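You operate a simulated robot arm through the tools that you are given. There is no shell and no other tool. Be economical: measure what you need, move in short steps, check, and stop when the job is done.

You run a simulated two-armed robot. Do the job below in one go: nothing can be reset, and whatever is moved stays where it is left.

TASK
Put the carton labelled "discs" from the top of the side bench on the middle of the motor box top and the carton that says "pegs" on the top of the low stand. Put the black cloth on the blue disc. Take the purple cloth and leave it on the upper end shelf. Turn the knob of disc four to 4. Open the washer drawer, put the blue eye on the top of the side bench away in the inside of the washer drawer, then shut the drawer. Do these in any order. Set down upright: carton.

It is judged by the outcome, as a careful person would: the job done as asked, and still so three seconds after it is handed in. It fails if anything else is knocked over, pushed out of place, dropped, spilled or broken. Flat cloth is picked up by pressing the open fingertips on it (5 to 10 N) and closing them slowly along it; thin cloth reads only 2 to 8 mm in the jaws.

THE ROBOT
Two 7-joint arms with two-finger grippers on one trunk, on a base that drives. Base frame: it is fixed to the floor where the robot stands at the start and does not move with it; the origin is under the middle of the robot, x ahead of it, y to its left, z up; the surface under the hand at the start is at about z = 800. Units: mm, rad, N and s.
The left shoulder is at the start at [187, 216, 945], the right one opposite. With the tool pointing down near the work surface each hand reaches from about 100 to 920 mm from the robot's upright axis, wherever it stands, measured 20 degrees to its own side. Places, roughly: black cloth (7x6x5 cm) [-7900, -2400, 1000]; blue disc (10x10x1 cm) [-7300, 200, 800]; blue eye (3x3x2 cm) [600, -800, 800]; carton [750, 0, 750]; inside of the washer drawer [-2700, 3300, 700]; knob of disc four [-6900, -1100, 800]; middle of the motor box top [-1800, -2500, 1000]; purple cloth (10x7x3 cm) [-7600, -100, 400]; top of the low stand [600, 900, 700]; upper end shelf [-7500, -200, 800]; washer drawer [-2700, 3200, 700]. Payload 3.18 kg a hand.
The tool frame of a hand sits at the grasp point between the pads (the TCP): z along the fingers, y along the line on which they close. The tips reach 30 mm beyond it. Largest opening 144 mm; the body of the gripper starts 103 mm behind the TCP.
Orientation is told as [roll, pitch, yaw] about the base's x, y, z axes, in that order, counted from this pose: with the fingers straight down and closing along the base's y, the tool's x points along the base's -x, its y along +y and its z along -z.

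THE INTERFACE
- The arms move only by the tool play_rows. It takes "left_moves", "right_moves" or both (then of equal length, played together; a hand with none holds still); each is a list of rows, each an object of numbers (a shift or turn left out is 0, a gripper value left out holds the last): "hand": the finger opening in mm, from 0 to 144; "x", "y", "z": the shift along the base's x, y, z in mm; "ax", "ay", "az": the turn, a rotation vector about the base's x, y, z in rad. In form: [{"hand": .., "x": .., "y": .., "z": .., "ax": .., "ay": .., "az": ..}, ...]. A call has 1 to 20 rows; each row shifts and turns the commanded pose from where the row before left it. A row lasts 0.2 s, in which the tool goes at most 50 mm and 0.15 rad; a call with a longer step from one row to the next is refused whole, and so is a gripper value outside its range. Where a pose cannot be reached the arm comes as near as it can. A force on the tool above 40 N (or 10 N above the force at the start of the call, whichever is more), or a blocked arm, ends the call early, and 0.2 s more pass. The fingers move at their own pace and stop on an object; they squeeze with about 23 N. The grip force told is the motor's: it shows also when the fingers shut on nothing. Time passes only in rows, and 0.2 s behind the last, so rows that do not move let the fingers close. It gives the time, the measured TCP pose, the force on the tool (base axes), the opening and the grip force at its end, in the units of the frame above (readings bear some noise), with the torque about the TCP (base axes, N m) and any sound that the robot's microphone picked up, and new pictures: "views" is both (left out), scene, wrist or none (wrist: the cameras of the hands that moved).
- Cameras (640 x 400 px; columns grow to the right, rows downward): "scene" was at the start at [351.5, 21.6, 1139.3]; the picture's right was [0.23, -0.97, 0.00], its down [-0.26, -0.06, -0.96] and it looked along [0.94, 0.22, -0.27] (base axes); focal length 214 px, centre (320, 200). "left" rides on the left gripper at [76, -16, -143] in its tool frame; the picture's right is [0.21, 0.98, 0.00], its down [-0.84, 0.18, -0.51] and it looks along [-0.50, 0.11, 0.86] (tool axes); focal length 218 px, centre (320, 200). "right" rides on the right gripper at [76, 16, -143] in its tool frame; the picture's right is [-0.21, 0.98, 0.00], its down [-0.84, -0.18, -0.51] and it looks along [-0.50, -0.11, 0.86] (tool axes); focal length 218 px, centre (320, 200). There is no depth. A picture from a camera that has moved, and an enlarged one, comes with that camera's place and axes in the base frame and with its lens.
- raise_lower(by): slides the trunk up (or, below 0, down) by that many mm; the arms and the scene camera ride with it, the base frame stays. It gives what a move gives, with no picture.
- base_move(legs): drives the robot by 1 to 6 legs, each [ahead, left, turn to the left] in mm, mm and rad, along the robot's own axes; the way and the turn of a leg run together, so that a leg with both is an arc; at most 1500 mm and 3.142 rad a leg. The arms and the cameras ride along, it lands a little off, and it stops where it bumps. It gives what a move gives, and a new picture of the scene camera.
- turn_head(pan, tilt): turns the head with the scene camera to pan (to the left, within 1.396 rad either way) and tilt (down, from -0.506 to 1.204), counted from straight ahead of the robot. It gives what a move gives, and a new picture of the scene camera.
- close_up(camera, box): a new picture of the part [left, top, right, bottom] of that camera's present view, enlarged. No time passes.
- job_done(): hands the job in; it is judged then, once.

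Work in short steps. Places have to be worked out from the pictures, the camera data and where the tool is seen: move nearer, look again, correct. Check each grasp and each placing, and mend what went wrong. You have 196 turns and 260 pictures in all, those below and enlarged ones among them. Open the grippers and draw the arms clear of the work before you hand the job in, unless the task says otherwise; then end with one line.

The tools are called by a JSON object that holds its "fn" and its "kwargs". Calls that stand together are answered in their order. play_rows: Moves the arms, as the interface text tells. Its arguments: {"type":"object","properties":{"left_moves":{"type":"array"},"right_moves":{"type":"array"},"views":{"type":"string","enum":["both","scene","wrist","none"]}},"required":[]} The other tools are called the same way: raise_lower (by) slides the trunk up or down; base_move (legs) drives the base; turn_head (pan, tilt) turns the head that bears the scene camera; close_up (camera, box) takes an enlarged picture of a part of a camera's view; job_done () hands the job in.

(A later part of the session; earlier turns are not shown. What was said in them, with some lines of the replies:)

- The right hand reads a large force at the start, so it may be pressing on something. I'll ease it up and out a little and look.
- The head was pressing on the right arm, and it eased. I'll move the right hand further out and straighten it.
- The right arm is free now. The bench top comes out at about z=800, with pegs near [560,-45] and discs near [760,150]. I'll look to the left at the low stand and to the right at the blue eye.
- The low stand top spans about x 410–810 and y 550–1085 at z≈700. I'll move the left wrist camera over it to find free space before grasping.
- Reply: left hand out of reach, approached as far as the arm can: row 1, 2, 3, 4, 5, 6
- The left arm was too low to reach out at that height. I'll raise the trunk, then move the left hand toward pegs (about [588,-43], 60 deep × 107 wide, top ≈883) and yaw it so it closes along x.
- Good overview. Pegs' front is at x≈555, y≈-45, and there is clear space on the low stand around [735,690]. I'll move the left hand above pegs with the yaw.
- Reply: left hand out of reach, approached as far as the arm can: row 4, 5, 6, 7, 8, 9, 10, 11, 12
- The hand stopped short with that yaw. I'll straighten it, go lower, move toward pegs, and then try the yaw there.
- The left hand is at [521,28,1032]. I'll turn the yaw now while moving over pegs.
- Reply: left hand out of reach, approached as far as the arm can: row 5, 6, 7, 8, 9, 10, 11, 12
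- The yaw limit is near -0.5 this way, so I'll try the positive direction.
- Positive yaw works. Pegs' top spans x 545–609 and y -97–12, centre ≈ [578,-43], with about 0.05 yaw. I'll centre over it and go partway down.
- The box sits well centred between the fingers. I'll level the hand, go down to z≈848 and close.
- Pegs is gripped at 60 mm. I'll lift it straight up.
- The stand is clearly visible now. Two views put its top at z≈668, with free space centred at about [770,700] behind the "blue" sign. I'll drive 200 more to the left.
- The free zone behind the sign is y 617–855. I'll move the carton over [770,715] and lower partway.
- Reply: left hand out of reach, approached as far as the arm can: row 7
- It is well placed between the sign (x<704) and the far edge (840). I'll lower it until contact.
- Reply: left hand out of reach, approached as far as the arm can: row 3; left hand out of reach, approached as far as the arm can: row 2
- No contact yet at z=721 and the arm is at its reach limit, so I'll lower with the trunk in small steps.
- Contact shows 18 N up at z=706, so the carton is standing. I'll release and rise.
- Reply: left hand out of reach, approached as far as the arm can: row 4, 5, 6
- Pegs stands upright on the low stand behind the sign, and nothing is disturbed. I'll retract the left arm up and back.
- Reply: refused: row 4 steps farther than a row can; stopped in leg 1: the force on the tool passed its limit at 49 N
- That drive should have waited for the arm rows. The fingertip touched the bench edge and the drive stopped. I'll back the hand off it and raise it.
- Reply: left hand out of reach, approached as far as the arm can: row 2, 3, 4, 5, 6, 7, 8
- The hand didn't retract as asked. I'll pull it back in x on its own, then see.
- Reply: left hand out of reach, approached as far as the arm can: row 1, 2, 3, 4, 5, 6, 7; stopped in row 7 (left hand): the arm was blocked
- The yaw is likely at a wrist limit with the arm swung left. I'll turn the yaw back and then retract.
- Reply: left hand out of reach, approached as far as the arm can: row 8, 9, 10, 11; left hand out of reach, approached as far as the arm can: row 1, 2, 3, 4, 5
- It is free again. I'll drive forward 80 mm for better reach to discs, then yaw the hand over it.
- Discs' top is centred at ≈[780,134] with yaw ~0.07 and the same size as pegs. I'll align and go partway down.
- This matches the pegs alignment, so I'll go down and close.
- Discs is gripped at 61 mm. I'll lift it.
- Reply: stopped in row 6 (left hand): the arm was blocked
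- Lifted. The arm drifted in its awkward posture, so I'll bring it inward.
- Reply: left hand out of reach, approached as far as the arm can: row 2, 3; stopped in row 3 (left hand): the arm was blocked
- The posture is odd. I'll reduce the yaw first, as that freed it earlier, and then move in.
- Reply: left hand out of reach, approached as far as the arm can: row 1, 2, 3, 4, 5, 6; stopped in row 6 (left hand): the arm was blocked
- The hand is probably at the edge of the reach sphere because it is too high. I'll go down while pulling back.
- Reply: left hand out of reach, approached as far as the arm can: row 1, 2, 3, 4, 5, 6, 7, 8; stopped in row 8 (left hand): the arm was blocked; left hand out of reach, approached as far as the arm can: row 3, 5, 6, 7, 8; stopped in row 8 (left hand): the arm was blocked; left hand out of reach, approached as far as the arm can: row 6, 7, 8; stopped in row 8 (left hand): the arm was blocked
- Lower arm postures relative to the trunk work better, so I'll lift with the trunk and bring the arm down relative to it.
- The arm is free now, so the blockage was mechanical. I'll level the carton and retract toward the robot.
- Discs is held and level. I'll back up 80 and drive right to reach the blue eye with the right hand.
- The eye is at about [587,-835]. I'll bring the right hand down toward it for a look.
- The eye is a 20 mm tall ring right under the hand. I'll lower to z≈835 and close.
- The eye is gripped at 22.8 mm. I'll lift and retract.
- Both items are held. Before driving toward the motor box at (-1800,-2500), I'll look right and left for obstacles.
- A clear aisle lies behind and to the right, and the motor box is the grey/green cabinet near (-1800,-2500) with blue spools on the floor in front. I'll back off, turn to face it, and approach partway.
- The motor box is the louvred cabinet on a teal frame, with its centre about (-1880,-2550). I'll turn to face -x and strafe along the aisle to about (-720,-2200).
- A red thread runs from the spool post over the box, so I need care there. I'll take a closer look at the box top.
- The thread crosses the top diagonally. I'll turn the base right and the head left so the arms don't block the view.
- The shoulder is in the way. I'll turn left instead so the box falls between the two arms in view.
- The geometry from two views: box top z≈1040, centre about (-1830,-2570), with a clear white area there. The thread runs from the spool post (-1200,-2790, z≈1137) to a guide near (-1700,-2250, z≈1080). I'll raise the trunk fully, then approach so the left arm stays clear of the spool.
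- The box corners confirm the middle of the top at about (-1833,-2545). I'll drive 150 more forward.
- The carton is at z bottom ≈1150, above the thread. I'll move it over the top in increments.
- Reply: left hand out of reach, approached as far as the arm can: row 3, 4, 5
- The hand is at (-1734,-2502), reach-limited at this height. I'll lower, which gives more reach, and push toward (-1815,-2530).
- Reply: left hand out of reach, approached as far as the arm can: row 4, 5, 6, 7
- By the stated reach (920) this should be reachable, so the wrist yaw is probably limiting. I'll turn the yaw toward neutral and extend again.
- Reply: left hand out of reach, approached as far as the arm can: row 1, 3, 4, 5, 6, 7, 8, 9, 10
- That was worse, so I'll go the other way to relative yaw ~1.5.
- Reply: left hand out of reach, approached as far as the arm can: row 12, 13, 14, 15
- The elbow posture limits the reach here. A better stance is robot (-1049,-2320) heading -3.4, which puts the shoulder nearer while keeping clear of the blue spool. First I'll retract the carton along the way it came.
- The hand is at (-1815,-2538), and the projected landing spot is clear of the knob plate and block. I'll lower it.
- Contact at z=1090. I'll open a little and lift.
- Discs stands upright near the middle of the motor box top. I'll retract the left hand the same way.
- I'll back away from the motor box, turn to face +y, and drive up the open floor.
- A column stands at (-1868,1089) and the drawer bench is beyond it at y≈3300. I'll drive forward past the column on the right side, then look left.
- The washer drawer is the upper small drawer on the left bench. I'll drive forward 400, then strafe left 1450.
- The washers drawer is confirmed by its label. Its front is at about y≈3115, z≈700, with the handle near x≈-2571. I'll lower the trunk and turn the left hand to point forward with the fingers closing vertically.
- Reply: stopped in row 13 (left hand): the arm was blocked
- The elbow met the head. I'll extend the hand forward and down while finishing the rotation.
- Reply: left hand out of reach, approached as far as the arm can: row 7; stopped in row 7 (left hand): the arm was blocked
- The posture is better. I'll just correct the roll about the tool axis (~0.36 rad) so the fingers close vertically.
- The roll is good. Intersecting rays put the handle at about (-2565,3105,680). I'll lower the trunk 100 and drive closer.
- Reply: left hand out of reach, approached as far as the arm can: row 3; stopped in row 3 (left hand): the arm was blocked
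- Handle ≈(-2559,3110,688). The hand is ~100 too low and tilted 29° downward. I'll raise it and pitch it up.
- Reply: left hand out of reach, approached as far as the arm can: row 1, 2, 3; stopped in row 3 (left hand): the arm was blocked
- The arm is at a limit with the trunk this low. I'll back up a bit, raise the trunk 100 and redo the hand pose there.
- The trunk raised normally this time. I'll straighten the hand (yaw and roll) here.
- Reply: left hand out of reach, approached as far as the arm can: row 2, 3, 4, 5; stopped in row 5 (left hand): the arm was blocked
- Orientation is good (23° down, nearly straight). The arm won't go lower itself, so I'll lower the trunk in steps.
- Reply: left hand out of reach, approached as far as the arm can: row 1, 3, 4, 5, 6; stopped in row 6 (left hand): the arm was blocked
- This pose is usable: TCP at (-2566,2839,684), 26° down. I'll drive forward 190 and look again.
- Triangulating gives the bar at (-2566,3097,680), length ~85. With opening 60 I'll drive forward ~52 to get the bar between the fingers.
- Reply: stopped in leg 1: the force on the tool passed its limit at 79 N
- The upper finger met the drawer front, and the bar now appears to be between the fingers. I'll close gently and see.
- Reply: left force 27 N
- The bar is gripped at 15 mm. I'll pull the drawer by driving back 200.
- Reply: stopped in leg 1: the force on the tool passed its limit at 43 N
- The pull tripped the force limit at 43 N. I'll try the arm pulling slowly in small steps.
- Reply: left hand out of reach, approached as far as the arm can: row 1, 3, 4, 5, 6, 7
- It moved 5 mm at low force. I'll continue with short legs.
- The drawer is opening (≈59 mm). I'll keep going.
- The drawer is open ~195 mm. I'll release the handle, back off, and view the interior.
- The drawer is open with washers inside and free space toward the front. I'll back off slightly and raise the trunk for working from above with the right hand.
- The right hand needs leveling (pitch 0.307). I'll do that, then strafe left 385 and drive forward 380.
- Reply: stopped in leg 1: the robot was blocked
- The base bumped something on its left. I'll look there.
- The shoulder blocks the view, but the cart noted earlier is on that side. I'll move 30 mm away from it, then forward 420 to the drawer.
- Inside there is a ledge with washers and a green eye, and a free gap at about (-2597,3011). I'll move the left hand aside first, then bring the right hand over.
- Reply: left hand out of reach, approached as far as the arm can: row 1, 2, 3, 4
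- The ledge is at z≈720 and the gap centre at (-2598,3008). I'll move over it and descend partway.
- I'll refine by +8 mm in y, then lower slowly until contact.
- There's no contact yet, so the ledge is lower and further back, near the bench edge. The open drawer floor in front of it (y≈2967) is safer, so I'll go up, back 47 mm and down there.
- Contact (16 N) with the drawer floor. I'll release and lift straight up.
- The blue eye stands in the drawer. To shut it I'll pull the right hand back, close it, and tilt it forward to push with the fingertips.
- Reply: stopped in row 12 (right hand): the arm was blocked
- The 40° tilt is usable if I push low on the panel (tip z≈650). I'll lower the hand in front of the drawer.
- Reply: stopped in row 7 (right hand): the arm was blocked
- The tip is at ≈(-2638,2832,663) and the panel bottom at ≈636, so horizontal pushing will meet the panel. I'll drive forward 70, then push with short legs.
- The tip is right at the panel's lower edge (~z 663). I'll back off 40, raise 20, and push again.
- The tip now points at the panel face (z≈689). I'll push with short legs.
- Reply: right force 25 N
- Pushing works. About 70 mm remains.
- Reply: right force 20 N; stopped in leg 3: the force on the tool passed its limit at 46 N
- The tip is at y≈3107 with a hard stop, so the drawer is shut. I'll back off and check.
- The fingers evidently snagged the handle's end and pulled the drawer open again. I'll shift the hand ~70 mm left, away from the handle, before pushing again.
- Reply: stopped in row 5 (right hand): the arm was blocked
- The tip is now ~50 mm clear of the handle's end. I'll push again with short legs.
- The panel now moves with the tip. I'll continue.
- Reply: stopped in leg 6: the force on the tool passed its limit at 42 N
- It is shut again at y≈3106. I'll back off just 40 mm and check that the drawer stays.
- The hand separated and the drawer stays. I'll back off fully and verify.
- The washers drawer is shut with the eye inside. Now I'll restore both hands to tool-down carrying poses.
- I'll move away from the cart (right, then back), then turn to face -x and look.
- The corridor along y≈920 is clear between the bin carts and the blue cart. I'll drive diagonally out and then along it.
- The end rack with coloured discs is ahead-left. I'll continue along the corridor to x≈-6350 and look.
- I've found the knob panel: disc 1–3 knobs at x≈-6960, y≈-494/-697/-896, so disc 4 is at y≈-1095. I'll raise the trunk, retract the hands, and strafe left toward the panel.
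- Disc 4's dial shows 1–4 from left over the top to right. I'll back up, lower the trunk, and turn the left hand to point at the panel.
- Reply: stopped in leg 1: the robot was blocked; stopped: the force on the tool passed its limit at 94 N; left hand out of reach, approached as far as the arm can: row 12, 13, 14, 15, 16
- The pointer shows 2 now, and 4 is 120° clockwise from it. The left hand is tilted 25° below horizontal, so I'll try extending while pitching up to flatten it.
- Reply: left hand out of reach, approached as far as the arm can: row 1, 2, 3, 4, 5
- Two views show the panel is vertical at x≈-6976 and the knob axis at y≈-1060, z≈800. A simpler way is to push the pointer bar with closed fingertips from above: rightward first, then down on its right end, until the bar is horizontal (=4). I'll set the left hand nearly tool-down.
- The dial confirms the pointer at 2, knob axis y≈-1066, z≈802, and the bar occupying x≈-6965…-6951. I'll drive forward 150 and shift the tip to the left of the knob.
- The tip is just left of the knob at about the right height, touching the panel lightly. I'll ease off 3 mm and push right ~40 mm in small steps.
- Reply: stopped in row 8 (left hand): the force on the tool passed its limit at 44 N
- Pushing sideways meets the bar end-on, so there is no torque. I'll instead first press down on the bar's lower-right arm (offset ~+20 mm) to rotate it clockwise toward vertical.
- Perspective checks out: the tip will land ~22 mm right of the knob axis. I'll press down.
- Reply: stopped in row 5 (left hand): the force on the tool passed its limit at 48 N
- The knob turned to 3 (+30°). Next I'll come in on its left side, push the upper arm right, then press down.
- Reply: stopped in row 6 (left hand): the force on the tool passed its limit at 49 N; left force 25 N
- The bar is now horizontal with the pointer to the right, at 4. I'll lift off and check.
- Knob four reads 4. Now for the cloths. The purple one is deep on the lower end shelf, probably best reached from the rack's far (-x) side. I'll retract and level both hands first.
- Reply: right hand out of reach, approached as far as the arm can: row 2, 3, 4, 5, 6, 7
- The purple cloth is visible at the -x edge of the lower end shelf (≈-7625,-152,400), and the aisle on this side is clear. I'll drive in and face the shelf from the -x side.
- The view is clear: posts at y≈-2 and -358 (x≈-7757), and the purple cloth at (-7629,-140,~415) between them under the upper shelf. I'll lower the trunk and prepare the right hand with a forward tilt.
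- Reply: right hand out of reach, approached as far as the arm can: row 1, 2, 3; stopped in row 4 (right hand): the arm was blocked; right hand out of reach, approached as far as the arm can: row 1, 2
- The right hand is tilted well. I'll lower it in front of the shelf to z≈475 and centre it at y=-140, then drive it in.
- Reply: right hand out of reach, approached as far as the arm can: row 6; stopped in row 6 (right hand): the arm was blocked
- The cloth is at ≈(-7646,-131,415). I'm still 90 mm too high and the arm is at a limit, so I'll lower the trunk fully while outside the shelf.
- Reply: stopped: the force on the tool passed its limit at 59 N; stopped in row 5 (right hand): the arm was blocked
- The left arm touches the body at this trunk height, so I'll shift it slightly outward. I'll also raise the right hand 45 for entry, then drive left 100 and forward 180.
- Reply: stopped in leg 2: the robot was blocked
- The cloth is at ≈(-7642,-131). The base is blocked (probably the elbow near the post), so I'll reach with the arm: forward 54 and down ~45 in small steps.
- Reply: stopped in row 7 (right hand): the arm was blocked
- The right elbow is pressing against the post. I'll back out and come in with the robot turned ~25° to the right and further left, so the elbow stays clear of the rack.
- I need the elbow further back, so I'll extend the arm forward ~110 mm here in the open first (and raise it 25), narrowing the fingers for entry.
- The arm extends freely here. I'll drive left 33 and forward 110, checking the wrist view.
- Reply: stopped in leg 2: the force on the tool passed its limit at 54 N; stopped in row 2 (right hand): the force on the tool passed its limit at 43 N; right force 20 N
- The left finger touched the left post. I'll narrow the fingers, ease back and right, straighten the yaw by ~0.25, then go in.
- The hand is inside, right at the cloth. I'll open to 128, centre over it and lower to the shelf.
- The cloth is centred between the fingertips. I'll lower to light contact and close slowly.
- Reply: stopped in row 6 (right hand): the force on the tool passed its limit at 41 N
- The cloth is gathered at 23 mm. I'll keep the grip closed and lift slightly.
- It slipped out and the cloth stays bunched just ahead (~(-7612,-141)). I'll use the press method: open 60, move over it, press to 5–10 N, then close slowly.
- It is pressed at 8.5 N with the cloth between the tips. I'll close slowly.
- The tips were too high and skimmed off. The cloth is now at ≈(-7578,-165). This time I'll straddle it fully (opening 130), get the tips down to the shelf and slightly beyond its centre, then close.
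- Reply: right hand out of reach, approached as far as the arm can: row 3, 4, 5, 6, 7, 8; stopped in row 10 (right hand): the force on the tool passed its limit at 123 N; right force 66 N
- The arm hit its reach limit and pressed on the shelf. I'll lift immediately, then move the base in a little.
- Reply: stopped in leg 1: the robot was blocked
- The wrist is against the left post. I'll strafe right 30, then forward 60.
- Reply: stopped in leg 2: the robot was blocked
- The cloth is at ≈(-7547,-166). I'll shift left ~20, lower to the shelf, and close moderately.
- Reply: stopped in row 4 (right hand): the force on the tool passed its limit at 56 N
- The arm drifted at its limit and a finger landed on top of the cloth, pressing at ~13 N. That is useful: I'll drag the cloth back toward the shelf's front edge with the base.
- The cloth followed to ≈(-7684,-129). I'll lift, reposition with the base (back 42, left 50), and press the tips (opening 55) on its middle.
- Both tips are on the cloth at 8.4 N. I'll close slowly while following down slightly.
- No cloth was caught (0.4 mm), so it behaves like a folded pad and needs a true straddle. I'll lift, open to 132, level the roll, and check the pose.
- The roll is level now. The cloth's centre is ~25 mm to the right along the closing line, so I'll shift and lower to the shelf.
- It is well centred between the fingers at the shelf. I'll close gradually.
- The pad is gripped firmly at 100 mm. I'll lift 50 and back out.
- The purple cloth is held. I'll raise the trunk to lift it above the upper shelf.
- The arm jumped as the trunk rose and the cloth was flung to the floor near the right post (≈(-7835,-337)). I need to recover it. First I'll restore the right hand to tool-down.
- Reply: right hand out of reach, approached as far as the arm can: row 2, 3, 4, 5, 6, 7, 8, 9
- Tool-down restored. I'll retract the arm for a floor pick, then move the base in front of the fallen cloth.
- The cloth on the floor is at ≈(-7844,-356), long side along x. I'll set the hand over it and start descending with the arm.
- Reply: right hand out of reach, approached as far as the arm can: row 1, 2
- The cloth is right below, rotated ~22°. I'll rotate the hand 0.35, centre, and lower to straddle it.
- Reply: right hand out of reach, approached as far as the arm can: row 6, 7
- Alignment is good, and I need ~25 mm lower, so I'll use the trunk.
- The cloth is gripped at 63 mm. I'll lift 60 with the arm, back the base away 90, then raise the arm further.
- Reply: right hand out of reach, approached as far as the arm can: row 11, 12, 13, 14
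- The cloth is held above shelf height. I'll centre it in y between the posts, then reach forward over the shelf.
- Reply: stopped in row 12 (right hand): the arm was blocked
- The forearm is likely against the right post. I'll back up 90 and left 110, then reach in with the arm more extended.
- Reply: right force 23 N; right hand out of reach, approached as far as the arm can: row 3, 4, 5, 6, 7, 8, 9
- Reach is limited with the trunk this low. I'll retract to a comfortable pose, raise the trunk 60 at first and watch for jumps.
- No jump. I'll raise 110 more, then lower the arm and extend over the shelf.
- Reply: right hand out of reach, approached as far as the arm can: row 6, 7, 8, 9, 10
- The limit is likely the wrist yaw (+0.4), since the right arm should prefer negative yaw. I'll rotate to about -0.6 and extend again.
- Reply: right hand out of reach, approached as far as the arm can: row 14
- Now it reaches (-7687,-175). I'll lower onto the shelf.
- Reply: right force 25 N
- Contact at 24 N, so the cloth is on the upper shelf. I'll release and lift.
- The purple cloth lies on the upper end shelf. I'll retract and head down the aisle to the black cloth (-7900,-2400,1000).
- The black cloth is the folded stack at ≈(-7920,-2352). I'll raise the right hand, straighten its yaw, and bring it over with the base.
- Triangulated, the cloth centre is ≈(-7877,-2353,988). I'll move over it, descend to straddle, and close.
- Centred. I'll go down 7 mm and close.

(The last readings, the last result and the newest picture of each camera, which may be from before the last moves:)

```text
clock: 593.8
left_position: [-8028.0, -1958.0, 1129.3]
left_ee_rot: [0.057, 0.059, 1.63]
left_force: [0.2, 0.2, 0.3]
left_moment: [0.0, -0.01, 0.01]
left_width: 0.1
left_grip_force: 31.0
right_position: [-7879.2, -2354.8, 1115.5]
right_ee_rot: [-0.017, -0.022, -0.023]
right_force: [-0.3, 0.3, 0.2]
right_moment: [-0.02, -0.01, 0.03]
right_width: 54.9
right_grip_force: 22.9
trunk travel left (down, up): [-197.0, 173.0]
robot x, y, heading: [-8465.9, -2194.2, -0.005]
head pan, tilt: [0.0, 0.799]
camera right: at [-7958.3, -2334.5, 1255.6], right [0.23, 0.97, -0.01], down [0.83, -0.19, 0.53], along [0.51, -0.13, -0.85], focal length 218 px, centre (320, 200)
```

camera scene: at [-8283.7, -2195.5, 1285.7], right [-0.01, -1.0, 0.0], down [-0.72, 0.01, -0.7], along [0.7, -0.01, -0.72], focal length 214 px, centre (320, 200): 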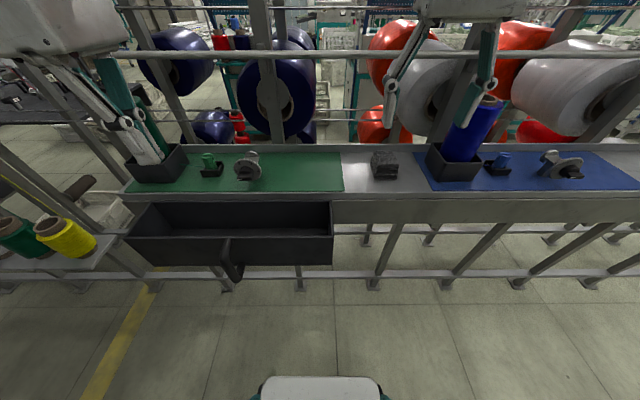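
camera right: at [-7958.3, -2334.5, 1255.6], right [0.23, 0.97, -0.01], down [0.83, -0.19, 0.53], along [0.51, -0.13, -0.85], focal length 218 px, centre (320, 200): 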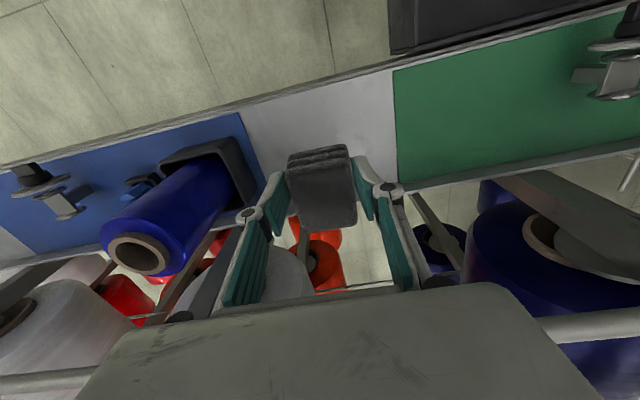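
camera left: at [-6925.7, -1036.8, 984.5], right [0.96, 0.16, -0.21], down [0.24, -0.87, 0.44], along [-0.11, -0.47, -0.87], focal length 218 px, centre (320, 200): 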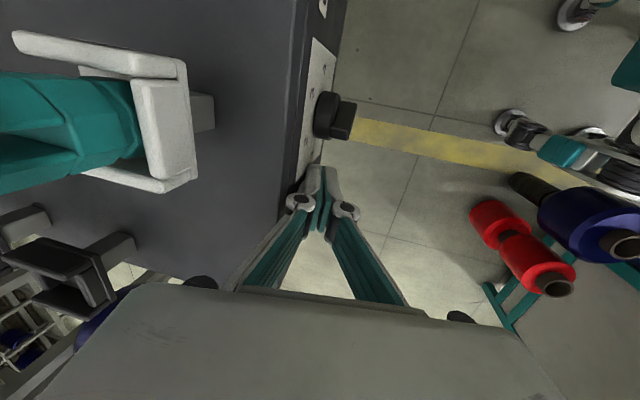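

The black cloth is held at 55 mm. To place it flat under the spools over the disc I need the hand tilted, so I'll set it back down here, tilt the hand ~30° about the TCP, and regrip.

{"fn": "play_rows", "kwargs": {"right_moves": [{"z": -35}, {"z": -35}, {"z": -30}, {"z": -8}, {"z": -3}, {"hand": 70}, {"hand": 92}, {"hand": 92}], "views": "none"}}

{"fn": "play_rows", "kwargs": {"right_moves": [{"ay": -0.13}, {"ay": -0.13}, {"ay": -0.13}, {"ay": -0.13}, {}], "views": "wrist"}}

```text
clock: 595.6
left_position: [-8026.6, -1957.6, 1129.5]
left_ee_rot: [0.059, 0.057, 1.629]
left_force: [0.0, -0.2, -0.2]
left_moment: [0.0, -0.04, -0.02]
left_width: 0.0
left_grip_force: 31.0
right_position: [-7877.8, -2353.7, 1000.8]
right_ee_rot: [-0.015, -0.021, -0.022]
right_force: [-0.4, -0.8, 0.1]
right_moment: [0.0, 0.04, 0.04]
right_width: 92.1
right_grip_force: 0.0
trunk travel left (down, up): [-197.0, 173.0]
robot x, y, heading: [-8462.8, -2194.5, -0.007]
head pan, tilt: [0.0, 0.799]
```

```text
clock: 596.8
left_position: [-8028.2, -1957.4, 1130.7]
left_ee_rot: [0.059, 0.058, 1.629]
left_force: [0.2, -0.8, 0.0]
left_moment: [-0.02, 0.0, -0.02]
left_width: 0.0
left_grip_force: 30.9
right_position: [-7876.3, -2355.7, 1001.8]
right_ee_rot: [0.0, -0.542, -0.026]
right_force: [0.8, -0.1, 0.2]
right_moment: [0.01, 0.0, -0.03]
right_width: 91.9
right_grip_force: 0.1
trunk travel left (down, up): [-197.0, 173.0]
robot x, y, heading: [-8464.3, -2195.8, -0.009]
head pan, tilt: [0.0, 0.799]
camera right: at [-8016.3, -2333.7, 1084.3], right [0.21, 0.97, 0.11], down [0.45, -0.19, 0.87], along [0.87, -0.13, -0.48], focal length 218 px, centre (320, 200)
```

right: 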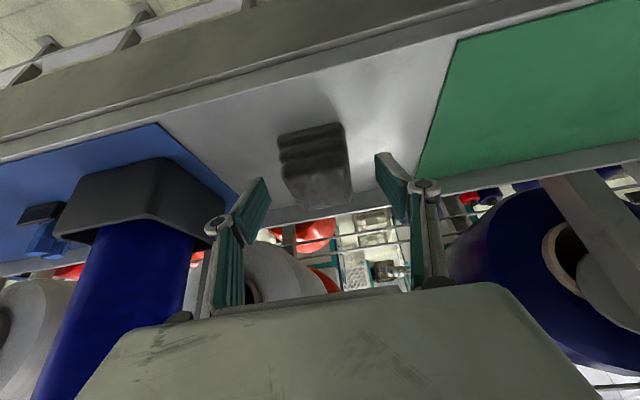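

It is positioned well, so I'll regrip, lift, retract, and drive around to the +x side of the end rack.

{"fn": "play_rows", "kwargs": {"right_moves": [{"hand": 80}, {"hand": 70}, {"hand": 60}, {"hand": 50}, {"hand": 40}, {"hand": 30}, {}, {"z": 15}, {"z": 35}, {"z": 35}, {"z": 30, "x": -20}, {"x": -35}, {"x": -35}, {"x": -35}], "views": "none"}}

{"fn": "base_move", "kwargs": {"legs": [[-150, 0, 0.008], [0, 1450, 0], [0, 1450, 0], [0, 480, 0], [1500, 0, 0], [650, 0, 0]]}}

```text
clock: 599.8
left_position: [-8027.4, -1957.2, 1130.5]
left_ee_rot: [0.061, 0.058, 1.631]
left_force: [-1.0, -0.9, 0.0]
left_moment: [-0.02, 0.0, 0.02]
left_width: 0.1
left_grip_force: 30.2
right_position: [-8001.6, -2354.7, 1117.6]
right_ee_rot: [-0.002, -0.543, -0.026]
right_force: [0.0, 0.5, -0.5]
right_moment: [0.02, 0.0, -0.02]
right_width: 55.0
right_grip_force: 23.0
trunk travel left (down, up): [-197.0, 173.0]
robot x, y, heading: [-8465.5, -2190.2, -0.011]
head pan, tilt: [0.0, 0.799]
```

```text
clock: 633.1
left_position: [-7640.5, 1350.4, 1137.3]
left_ee_rot: [0.038, 0.063, 1.584]
left_force: [-0.2, -0.7, 1.2]
left_moment: [0.08, -0.03, 0.02]
left_width: 0.2
left_grip_force: 30.7
right_position: [-7632.6, 951.3, 1149.5]
right_ee_rot: [0.01, -0.612, -0.078]
right_force: [0.4, -0.2, -0.5]
right_moment: [0.0, -0.01, 0.0]
right_width: 55.1
right_grip_force: 23.2
trunk travel left (down, up): [-197.0, 173.0]
robot x, y, heading: [-8070.9, 1127.4, -0.049]
head pan, tilt: [0.0, 0.799]
stopped in leg 5: the robot was blocked; the commanded pose is now the measured one
camera scene: at [-7910.3, 1124.9, 1289.7], right [-0.05, -1.0, 0.0], down [-0.7, 0.03, -0.71], along [0.71, -0.04, -0.7], focal length 214 px, centre (320, 200)
```

scene: 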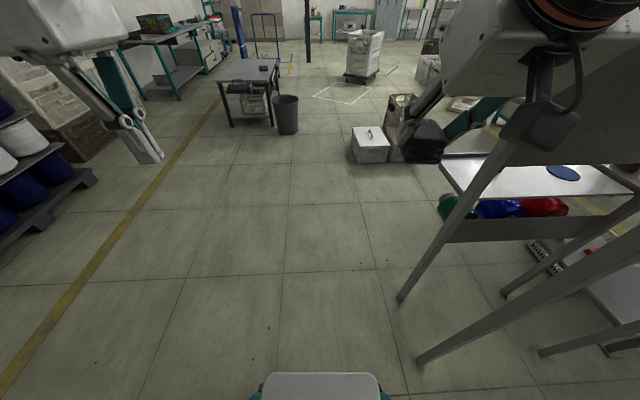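

The right elbow met the rack's end post. I'll back off, go 280 further left, and continue around.

{"fn": "base_move", "kwargs": {"legs": [[-120, 0, 0.045], [0, 280, 0], [1500, 0, 0], [250, 0, 0]]}}

{"fn": "base_move", "kwargs": {"legs": [[0, 0, 1.57], [0, 0, 1.56], [0, 1350, 0]]}}

```text
clock: 645.4
left_position: [-6014.4, 1664.0, 1130.1]
left_ee_rot: [0.057, 0.058, 1.641]
left_force: [0.4, 0.4, -0.4]
left_moment: [0.02, 0.04, 0.01]
left_width: 0.0
left_grip_force: 30.6
right_position: [-5984.5, 1263.5, 1129.9]
right_ee_rot: [0.011, -0.573, -0.026]
right_force: [0.7, 0.0, -0.8]
right_moment: [0.0, 0.02, 0.0]
right_width: 55.4
right_grip_force: 22.9
trunk travel left (down, up): [-197.0, 173.0]
robot x, y, heading: [-6448.1, 1418.8, 0.003]
head pan, tilt: [0.0, 0.799]
camera scene: at [-6268.1, 1420.8, 1285.7], right [0.0, -1.0, 0.0], down [-0.72, 0.0, -0.7], along [0.7, 0.0, -0.72], focal length 214 px, centre (320, 200)
```

scene: 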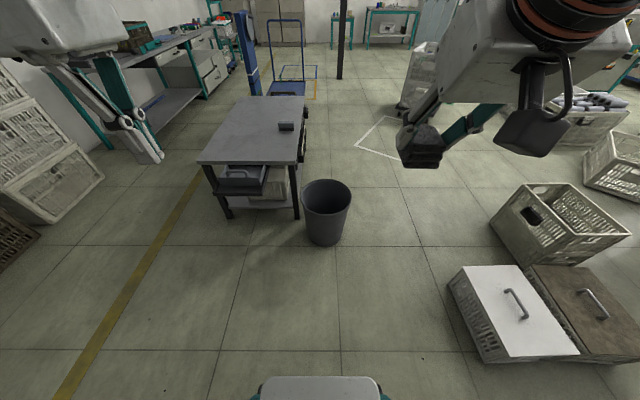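

```text
clock: 664.8
left_position: [-6925.9, -125.7, 1130.1]
left_ee_rot: [0.057, 0.057, -1.532]
left_force: [0.0, -0.1, -0.2]
left_moment: [0.0, 0.0, 0.01]
left_width: 0.0
left_grip_force: 30.7
right_position: [-6943.9, 273.9, 1130.1]
right_ee_rot: [0.009, -0.571, 3.084]
right_force: [0.5, -0.8, -1.3]
right_moment: [-0.02, 0.02, -0.02]
right_width: 54.7
right_grip_force: 23.3
trunk travel left (down, up): [-197.0, 173.0]
robot x, y, heading: [-6490.9, 102.5, 3.112]
head pan, tilt: [0.0, 0.799]
camera scene: at [-6664.4, 107.2, 1285.7], right [0.03, 1.0, 0.0], down [0.72, -0.02, -0.7], along [-0.7, 0.02, -0.72], focal length 214 px, centre (320, 200)
```

scene: 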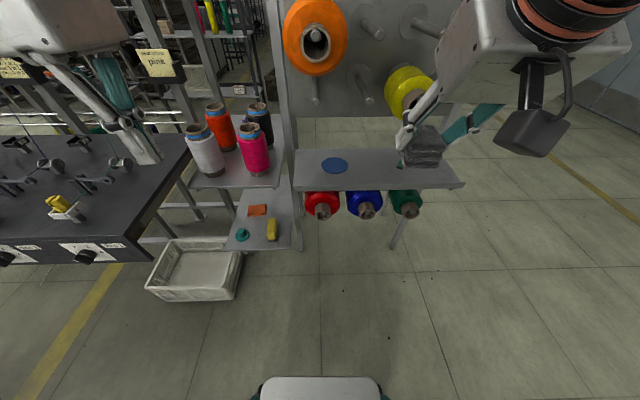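

The blue disc is at ≈(-7319,182), with the orange spool hanging above. I'll lower the hand to z≈930 here, then shift left 92 and forward 210.

{"fn": "play_rows", "kwargs": {"right_moves": [{"z": -40}, {"z": -40}, {"z": -40}, {"z": -40}, {"z": -40}], "views": "none"}}

{"fn": "base_move", "kwargs": {"legs": [[0, 92, 0.03], [215, 0, 0]]}}

```text
clock: 666.0
left_position: [-6928.1, -125.8, 1131.5]
left_ee_rot: [0.057, 0.058, -1.533]
left_force: [-1.0, -0.5, -0.2]
left_moment: [0.02, -0.03, 0.02]
left_width: 0.0
left_grip_force: 30.6
right_position: [-6948.1, 271.7, 930.3]
right_ee_rot: [0.011, -0.569, 3.084]
right_force: [-0.4, 0.3, -1.1]
right_moment: [0.01, 0.02, -0.01]
right_width: 55.0
right_grip_force: 23.0
right hand out of reach, approached as far as the arm can: row 5
trunk travel left (down, up): [-197.0, 173.0]
robot x, y, heading: [-6488.5, 101.7, 3.115]
head pan, tilt: [0.0, 0.799]
```

```text
clock: 668.7
left_position: [-7135.1, -232.6, 1130.6]
left_ee_rot: [0.057, 0.058, -1.499]
left_force: [-0.9, 0.5, 0.3]
left_moment: [0.0, -0.02, 0.02]
left_width: 0.0
left_grip_force: 30.6
right_position: [-7169.5, 167.1, 931.3]
right_ee_rot: [0.009, -0.571, 3.118]
right_force: [-0.8, 0.1, -0.7]
right_moment: [0.05, -0.01, -0.04]
right_width: 55.0
right_grip_force: 22.6
trunk travel left (down, up): [-197.0, 173.0]
robot x, y, heading: [-6702.6, 12.8, -3.135]
head pan, tilt: [0.0, 0.799]
camera scene: at [-6881.4, 9.3, 1285.6], right [-0.01, 1.0, 0.0], down [0.72, 0.0, -0.7], along [-0.7, 0.0, -0.72], focal length 214 px, centre (320, 200)
5 turns are left
```

scene: 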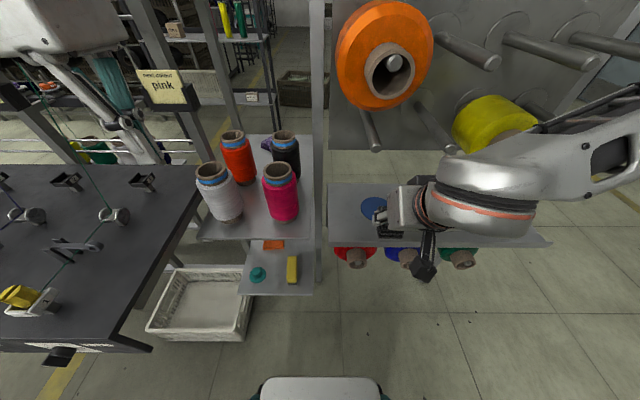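

Five turns are left. I'll move in: base forward 80, then the arm the rest of the way over the disc and partly down.

{"fn": "base_move", "kwargs": {"legs": [[80, 0, 0]]}}

{"fn": "play_rows", "kwargs": {"right_moves": [{"x": -24, "y": 3}, {"x": -24, "y": 3}, {"x": -20, "y": 3}, {"z": -20}, {"z": -20}, {}], "views": "both"}}

```text
clock: 669.8
left_position: [-7214.0, -233.6, 1130.7]
left_ee_rot: [0.056, 0.056, -1.496]
left_force: [0.1, 0.3, -0.5]
left_moment: [-0.02, -0.08, -0.01]
left_width: 0.0
left_grip_force: 30.5
right_position: [-7246.9, 164.6, 931.8]
right_ee_rot: [0.009, -0.571, 3.118]
right_force: [0.0, -0.5, -0.8]
right_moment: [0.01, -0.03, -0.01]
right_width: 55.0
right_grip_force: 23.0
trunk travel left (down, up): [-197.0, 173.0]
robot x, y, heading: [-6779.2, 9.8, -3.134]
head pan, tilt: [0.0, 0.799]
camera scene: at [-6960.1, 8.5, 1285.6], right [-0.01, 1.0, 0.0], down [0.72, 0.01, -0.7], along [-0.7, 0.0, -0.72], focal length 214 px, centre (320, 200)
```

scene: 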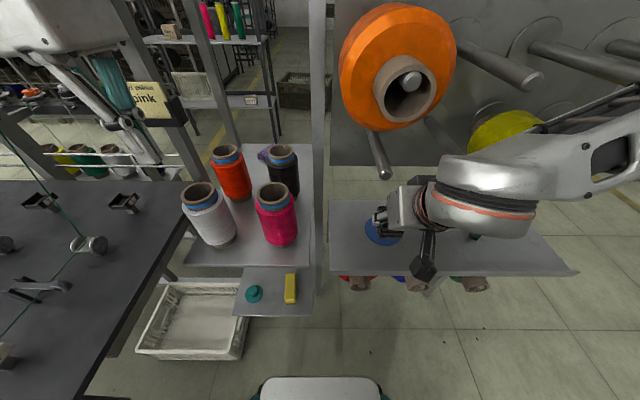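

```text
clock: 670.4
left_position: [-7213.4, -230.4, 1130.1]
left_ee_rot: [0.058, 0.055, -1.498]
left_force: [-0.5, -0.7, 0.2]
left_moment: [-0.02, -0.07, 0.02]
left_width: 0.0
left_grip_force: 30.6
right_position: [-7281.0, 173.4, 925.4]
right_ee_rot: [-0.002, -0.552, 3.137]
right_force: [18.0, 11.3, 1.7]
right_moment: [-1.72, 2.4, 1.55]
right_width: 54.9
right_grip_force: 23.2
trunk travel left (down, up): [-197.0, 173.0]
robot x, y, heading: [-6781.6, 9.1, -3.138]
head pan, tilt: [0.0, 0.799]
stopped in row 3 (right hand): the force on the tool passed its limit at 63 N (the readings are from after the stop); the commanded pose is now the measured one
camera scene: at [-6958.0, 10.6, 1285.8], right [0.0, 1.0, 0.0], down [0.72, 0.0, -0.7], along [-0.7, 0.0, -0.72], focal length 214 px, centre (320, 200)
camera right: at [-7142.2, 156.9, 1007.3], right [-0.18, -0.98, 0.11], down [-0.45, 0.18, 0.87], along [-0.87, 0.11, -0.47], focal length 218 px, centre (320, 200)
4 turns are left
```

scene: 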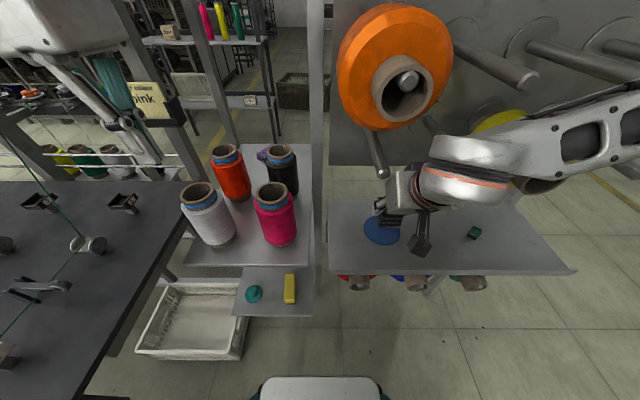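
right: 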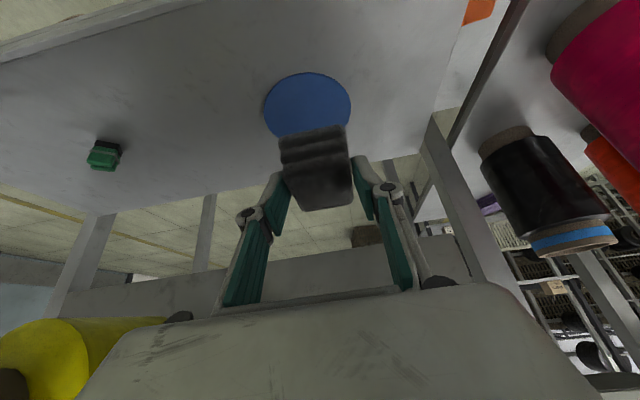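

The hand touched the bare peg. The disc is actually at ≈(-7298,178), only 17 mm further. I'll back off 12, lower to z≈862, slide forward, then descend gently.

{"fn": "play_rows", "kwargs": {"right_moves": [{"x": 12}, {"z": -20}, {"z": -20}, {"z": -20}, {"x": -10, "y": 2}, {"x": -10, "y": 2}, {"x": -9, "y": 1}, {}], "views": "none"}}

{"fn": "play_rows", "kwargs": {"right_moves": [{"z": -5}, {"z": -4}, {"z": -3}, {}], "views": "wrist"}}

```text
clock: 672.2
left_position: [-7212.7, -232.2, 1131.6]
left_ee_rot: [0.056, 0.057, -1.499]
left_force: [-0.3, 0.5, 1.4]
left_moment: [0.02, 0.01, 0.03]
left_width: 0.0
left_grip_force: 30.7
right_position: [-7301.3, 177.8, 867.1]
right_ee_rot: [-0.004, -0.558, 3.134]
right_force: [0.8, 0.1, 0.0]
right_moment: [0.0, -0.01, -0.02]
right_width: 55.1
right_grip_force: 23.3
trunk travel left (down, up): [-197.0, 173.0]
robot x, y, heading: [-6780.2, 8.2, -3.133]
head pan, tilt: [0.0, 0.799]
```

```text
clock: 673.2
left_position: [-7212.4, -233.1, 1130.6]
left_ee_rot: [0.059, 0.057, -1.5]
left_force: [0.0, -0.6, -0.2]
left_moment: [0.0, -0.01, 0.03]
left_width: 0.0
left_grip_force: 30.6
right_position: [-7300.8, 176.9, 854.6]
right_ee_rot: [-0.001, -0.557, 3.133]
right_force: [1.1, 0.3, 1.4]
right_moment: [0.01, -0.06, 0.06]
right_width: 54.9
right_grip_force: 23.0
trunk travel left (down, up): [-197.0, 173.0]
robot x, y, heading: [-6782.9, 8.8, -3.142]
head pan, tilt: [0.0, 0.799]
camera right: at [-7161.3, 159.7, 935.7], right [-0.18, -0.98, 0.11], down [-0.45, 0.18, 0.88], along [-0.88, 0.11, -0.47], focal length 218 px, centre (320, 200)
3 turns are left
```

right: 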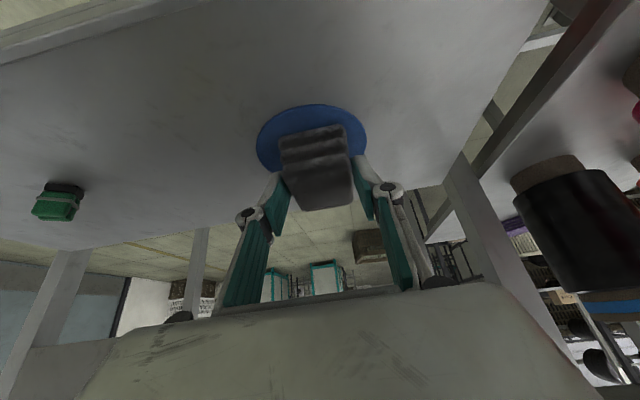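

The cloth is over the disc. I'll lower to contact, release, and withdraw toward the robot below the peg.

{"fn": "play_rows", "kwargs": {"right_moves": [{"z": -4}, {"z": -4}, {"z": -2}, {}], "views": "none"}}

{"fn": "play_rows", "kwargs": {"right_moves": [{"hand": 65}, {"hand": 80}, {"hand": 96}, {"hand": 96}, {"z": 12}, {"z": 12}, {"z": 10, "x": 10}, {"x": 25, "z": 10}, {"x": 30, "z": 10}, {"x": 35}, {"x": 35}, {"x": 35}], "views": "both"}}

```text
clock: 674.2
left_position: [-7211.1, -233.3, 1131.2]
left_ee_rot: [0.055, 0.06, -1.5]
left_force: [-0.4, -0.5, -0.2]
left_moment: [0.0, 0.01, 0.02]
left_width: 0.1
left_grip_force: 30.8
right_position: [-7302.5, 176.0, 847.5]
right_ee_rot: [0.001, -0.562, 3.137]
right_force: [-2.5, 0.7, 25.1]
right_moment: [-0.02, 0.45, 0.0]
right_width: 55.2
right_grip_force: 23.2
trunk travel left (down, up): [-197.0, 173.0]
robot x, y, heading: [-6780.0, 13.7, -3.135]
head pan, tilt: [0.0, 0.799]
```

```text
clock: 676.8
left_position: [-7213.4, -234.0, 1129.6]
left_ee_rot: [0.057, 0.059, -1.499]
left_force: [-0.1, -0.7, 0.6]
left_moment: [0.02, 0.02, 0.0]
left_width: 0.0
left_grip_force: 30.8
right_position: [-7211.6, 119.4, 900.5]
right_ee_rot: [-0.003, -0.554, 3.135]
right_force: [0.0, 0.6, 0.2]
right_moment: [-0.05, 0.01, 0.01]
right_width: 96.0
right_grip_force: 0.1
right hand out of reach, approached as far as the arm can: row 9, 10, 11, 12
trunk travel left (down, up): [-197.0, 173.0]
robot x, y, heading: [-6775.3, 12.9, -3.137]
head pan, tilt: [0.0, 0.799]
camera scene: at [-6958.7, 8.3, 1285.7], right [-0.01, 1.0, 0.0], down [0.72, 0.0, -0.7], along [-0.7, 0.0, -0.72], focal length 214 px, centre (320, 200)
camera right: at [-7072.6, 101.5, 981.5], right [-0.19, -0.98, 0.11], down [-0.45, 0.18, 0.88], along [-0.87, 0.11, -0.47], focal length 218 px, centre (320, 200)
2 turns are left
```

scene: 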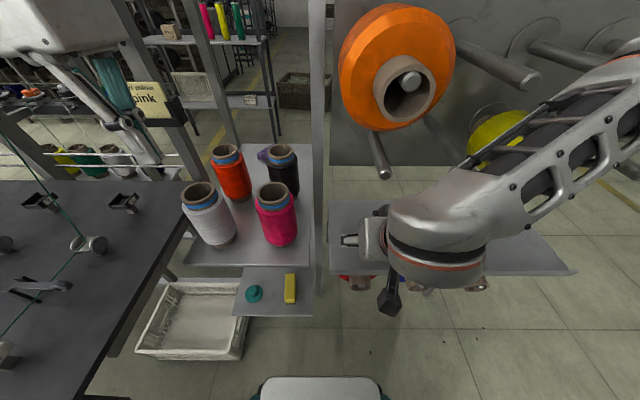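
right: 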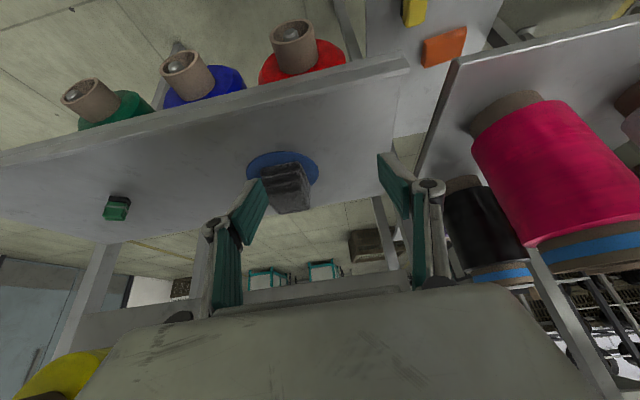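

The black cloth stands on the blue disc. I'll back clear 200 mm and open both grippers.

{"fn": "base_move", "kwargs": {"legs": [[200, 0, 0]]}}

```text
clock: 678.1
left_position: [-7250.7, -236.1, 1149.3]
left_ee_rot: [0.01, 0.064, -1.496]
left_force: [0.1, 0.4, -1.0]
left_moment: [0.0, 0.04, 0.01]
left_width: 0.1
left_grip_force: 31.2
right_position: [-7254.1, 119.7, 912.9]
right_ee_rot: [-0.007, -0.577, -3.117]
right_force: [0.0, 0.3, 0.2]
right_moment: [0.03, -0.04, 0.0]
right_width: 96.1
right_grip_force: 0.1
trunk travel left (down, up): [-197.0, 173.0]
robot x, y, heading: [-6847.3, 11.0, -3.131]
head pan, tilt: [0.0, 0.799]
stopped in leg 1: the robot was blocked; the commanded pose is now the measured one
camera scene: at [-6997.5, 10.6, 1291.2], right [-0.01, 1.0, 0.0], down [0.7, 0.01, -0.71], along [-0.71, -0.01, -0.7], focal length 214 px, centre (320, 200)
1 turns are left
```

scene: 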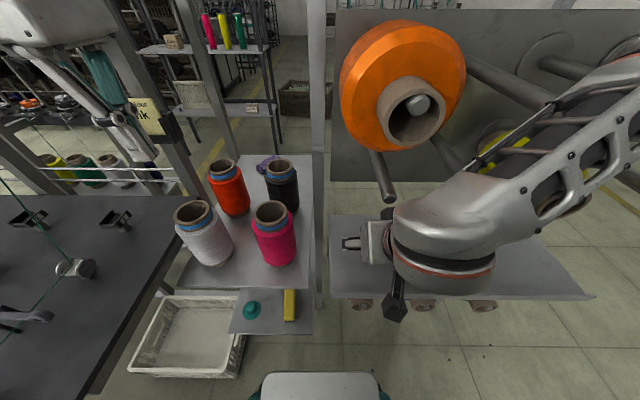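

My last drive had the wrong sign and went forward; it stopped when blocked. Now I'll back away, open the left gripper, and hand in.

{"fn": "base_move", "kwargs": {"legs": [[-260, 0, 0]]}}

{"fn": "play_rows", "kwargs": {"left_moves": [{"hand": 60}, {"hand": 60}, {}], "views": "none"}}

{"fn": "job_done", "kwargs": {}}

```text
clock: 680.0
left_position: [-7018.8, -233.0, 1132.7]
left_ee_rot: [0.043, 0.063, -1.502]
left_force: [1.2, -0.1, -0.3]
left_moment: [0.03, 0.05, 0.07]
left_width: 0.0
left_grip_force: 30.7
right_position: [-7014.3, 124.3, 899.2]
right_ee_rot: [-0.009, -0.548, -3.131]
right_force: [-0.5, 0.9, 0.0]
right_moment: [-0.05, 0.01, 0.0]
right_width: 95.9
right_grip_force: 0.1
trunk travel left (down, up): [-197.0, 173.0]
robot x, y, heading: [-6590.5, 10.7, -3.136]
head pan, tilt: [0.0, 0.799]
camera scene: at [-6767.0, 11.4, 1285.8], right [-0.01, 1.0, 0.0], down [0.72, 0.0, -0.7], along [-0.7, 0.0, -0.72], focal length 214 px, centre (320, 200)
```

scene: 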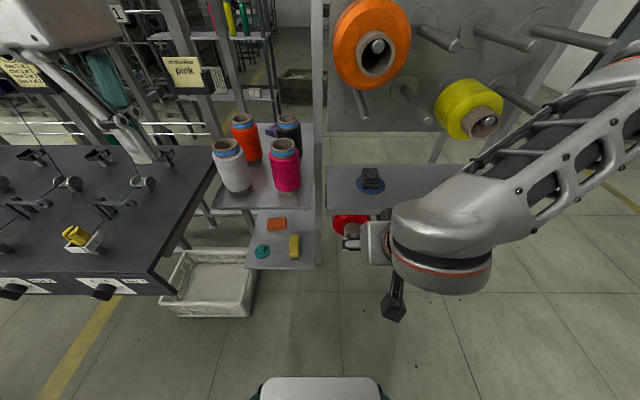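

```text
clock: 680.8
left_position: [-7018.6, -233.0, 1133.4]
left_ee_rot: [0.043, 0.063, -1.501]
left_force: [0.3, 0.1, -0.2]
left_moment: [0.03, 0.01, -0.05]
left_width: 59.9
left_grip_force: 0.0
right_position: [-7013.9, 123.9, 897.9]
right_ee_rot: [-0.007, -0.547, -3.131]
right_force: [0.3, -0.1, 0.3]
right_moment: [0.03, -0.02, -0.01]
right_width: 96.0
right_grip_force: 0.0
trunk travel left (down, up): [-197.0, 173.0]
robot x, y, heading: [-6589.8, 10.4, -3.135]
head pan, tilt: [0.0, 0.799]
```

```text
The job is handed in.
```

All the tasks are done and handed in, but the purple cloth fell on the floor once before it reached the shelf, the base bumped an unseen object twice (behind it, and on its left by the blue cart), and I did not re-check the blue eye inside the drawer after it came open and was shut again.
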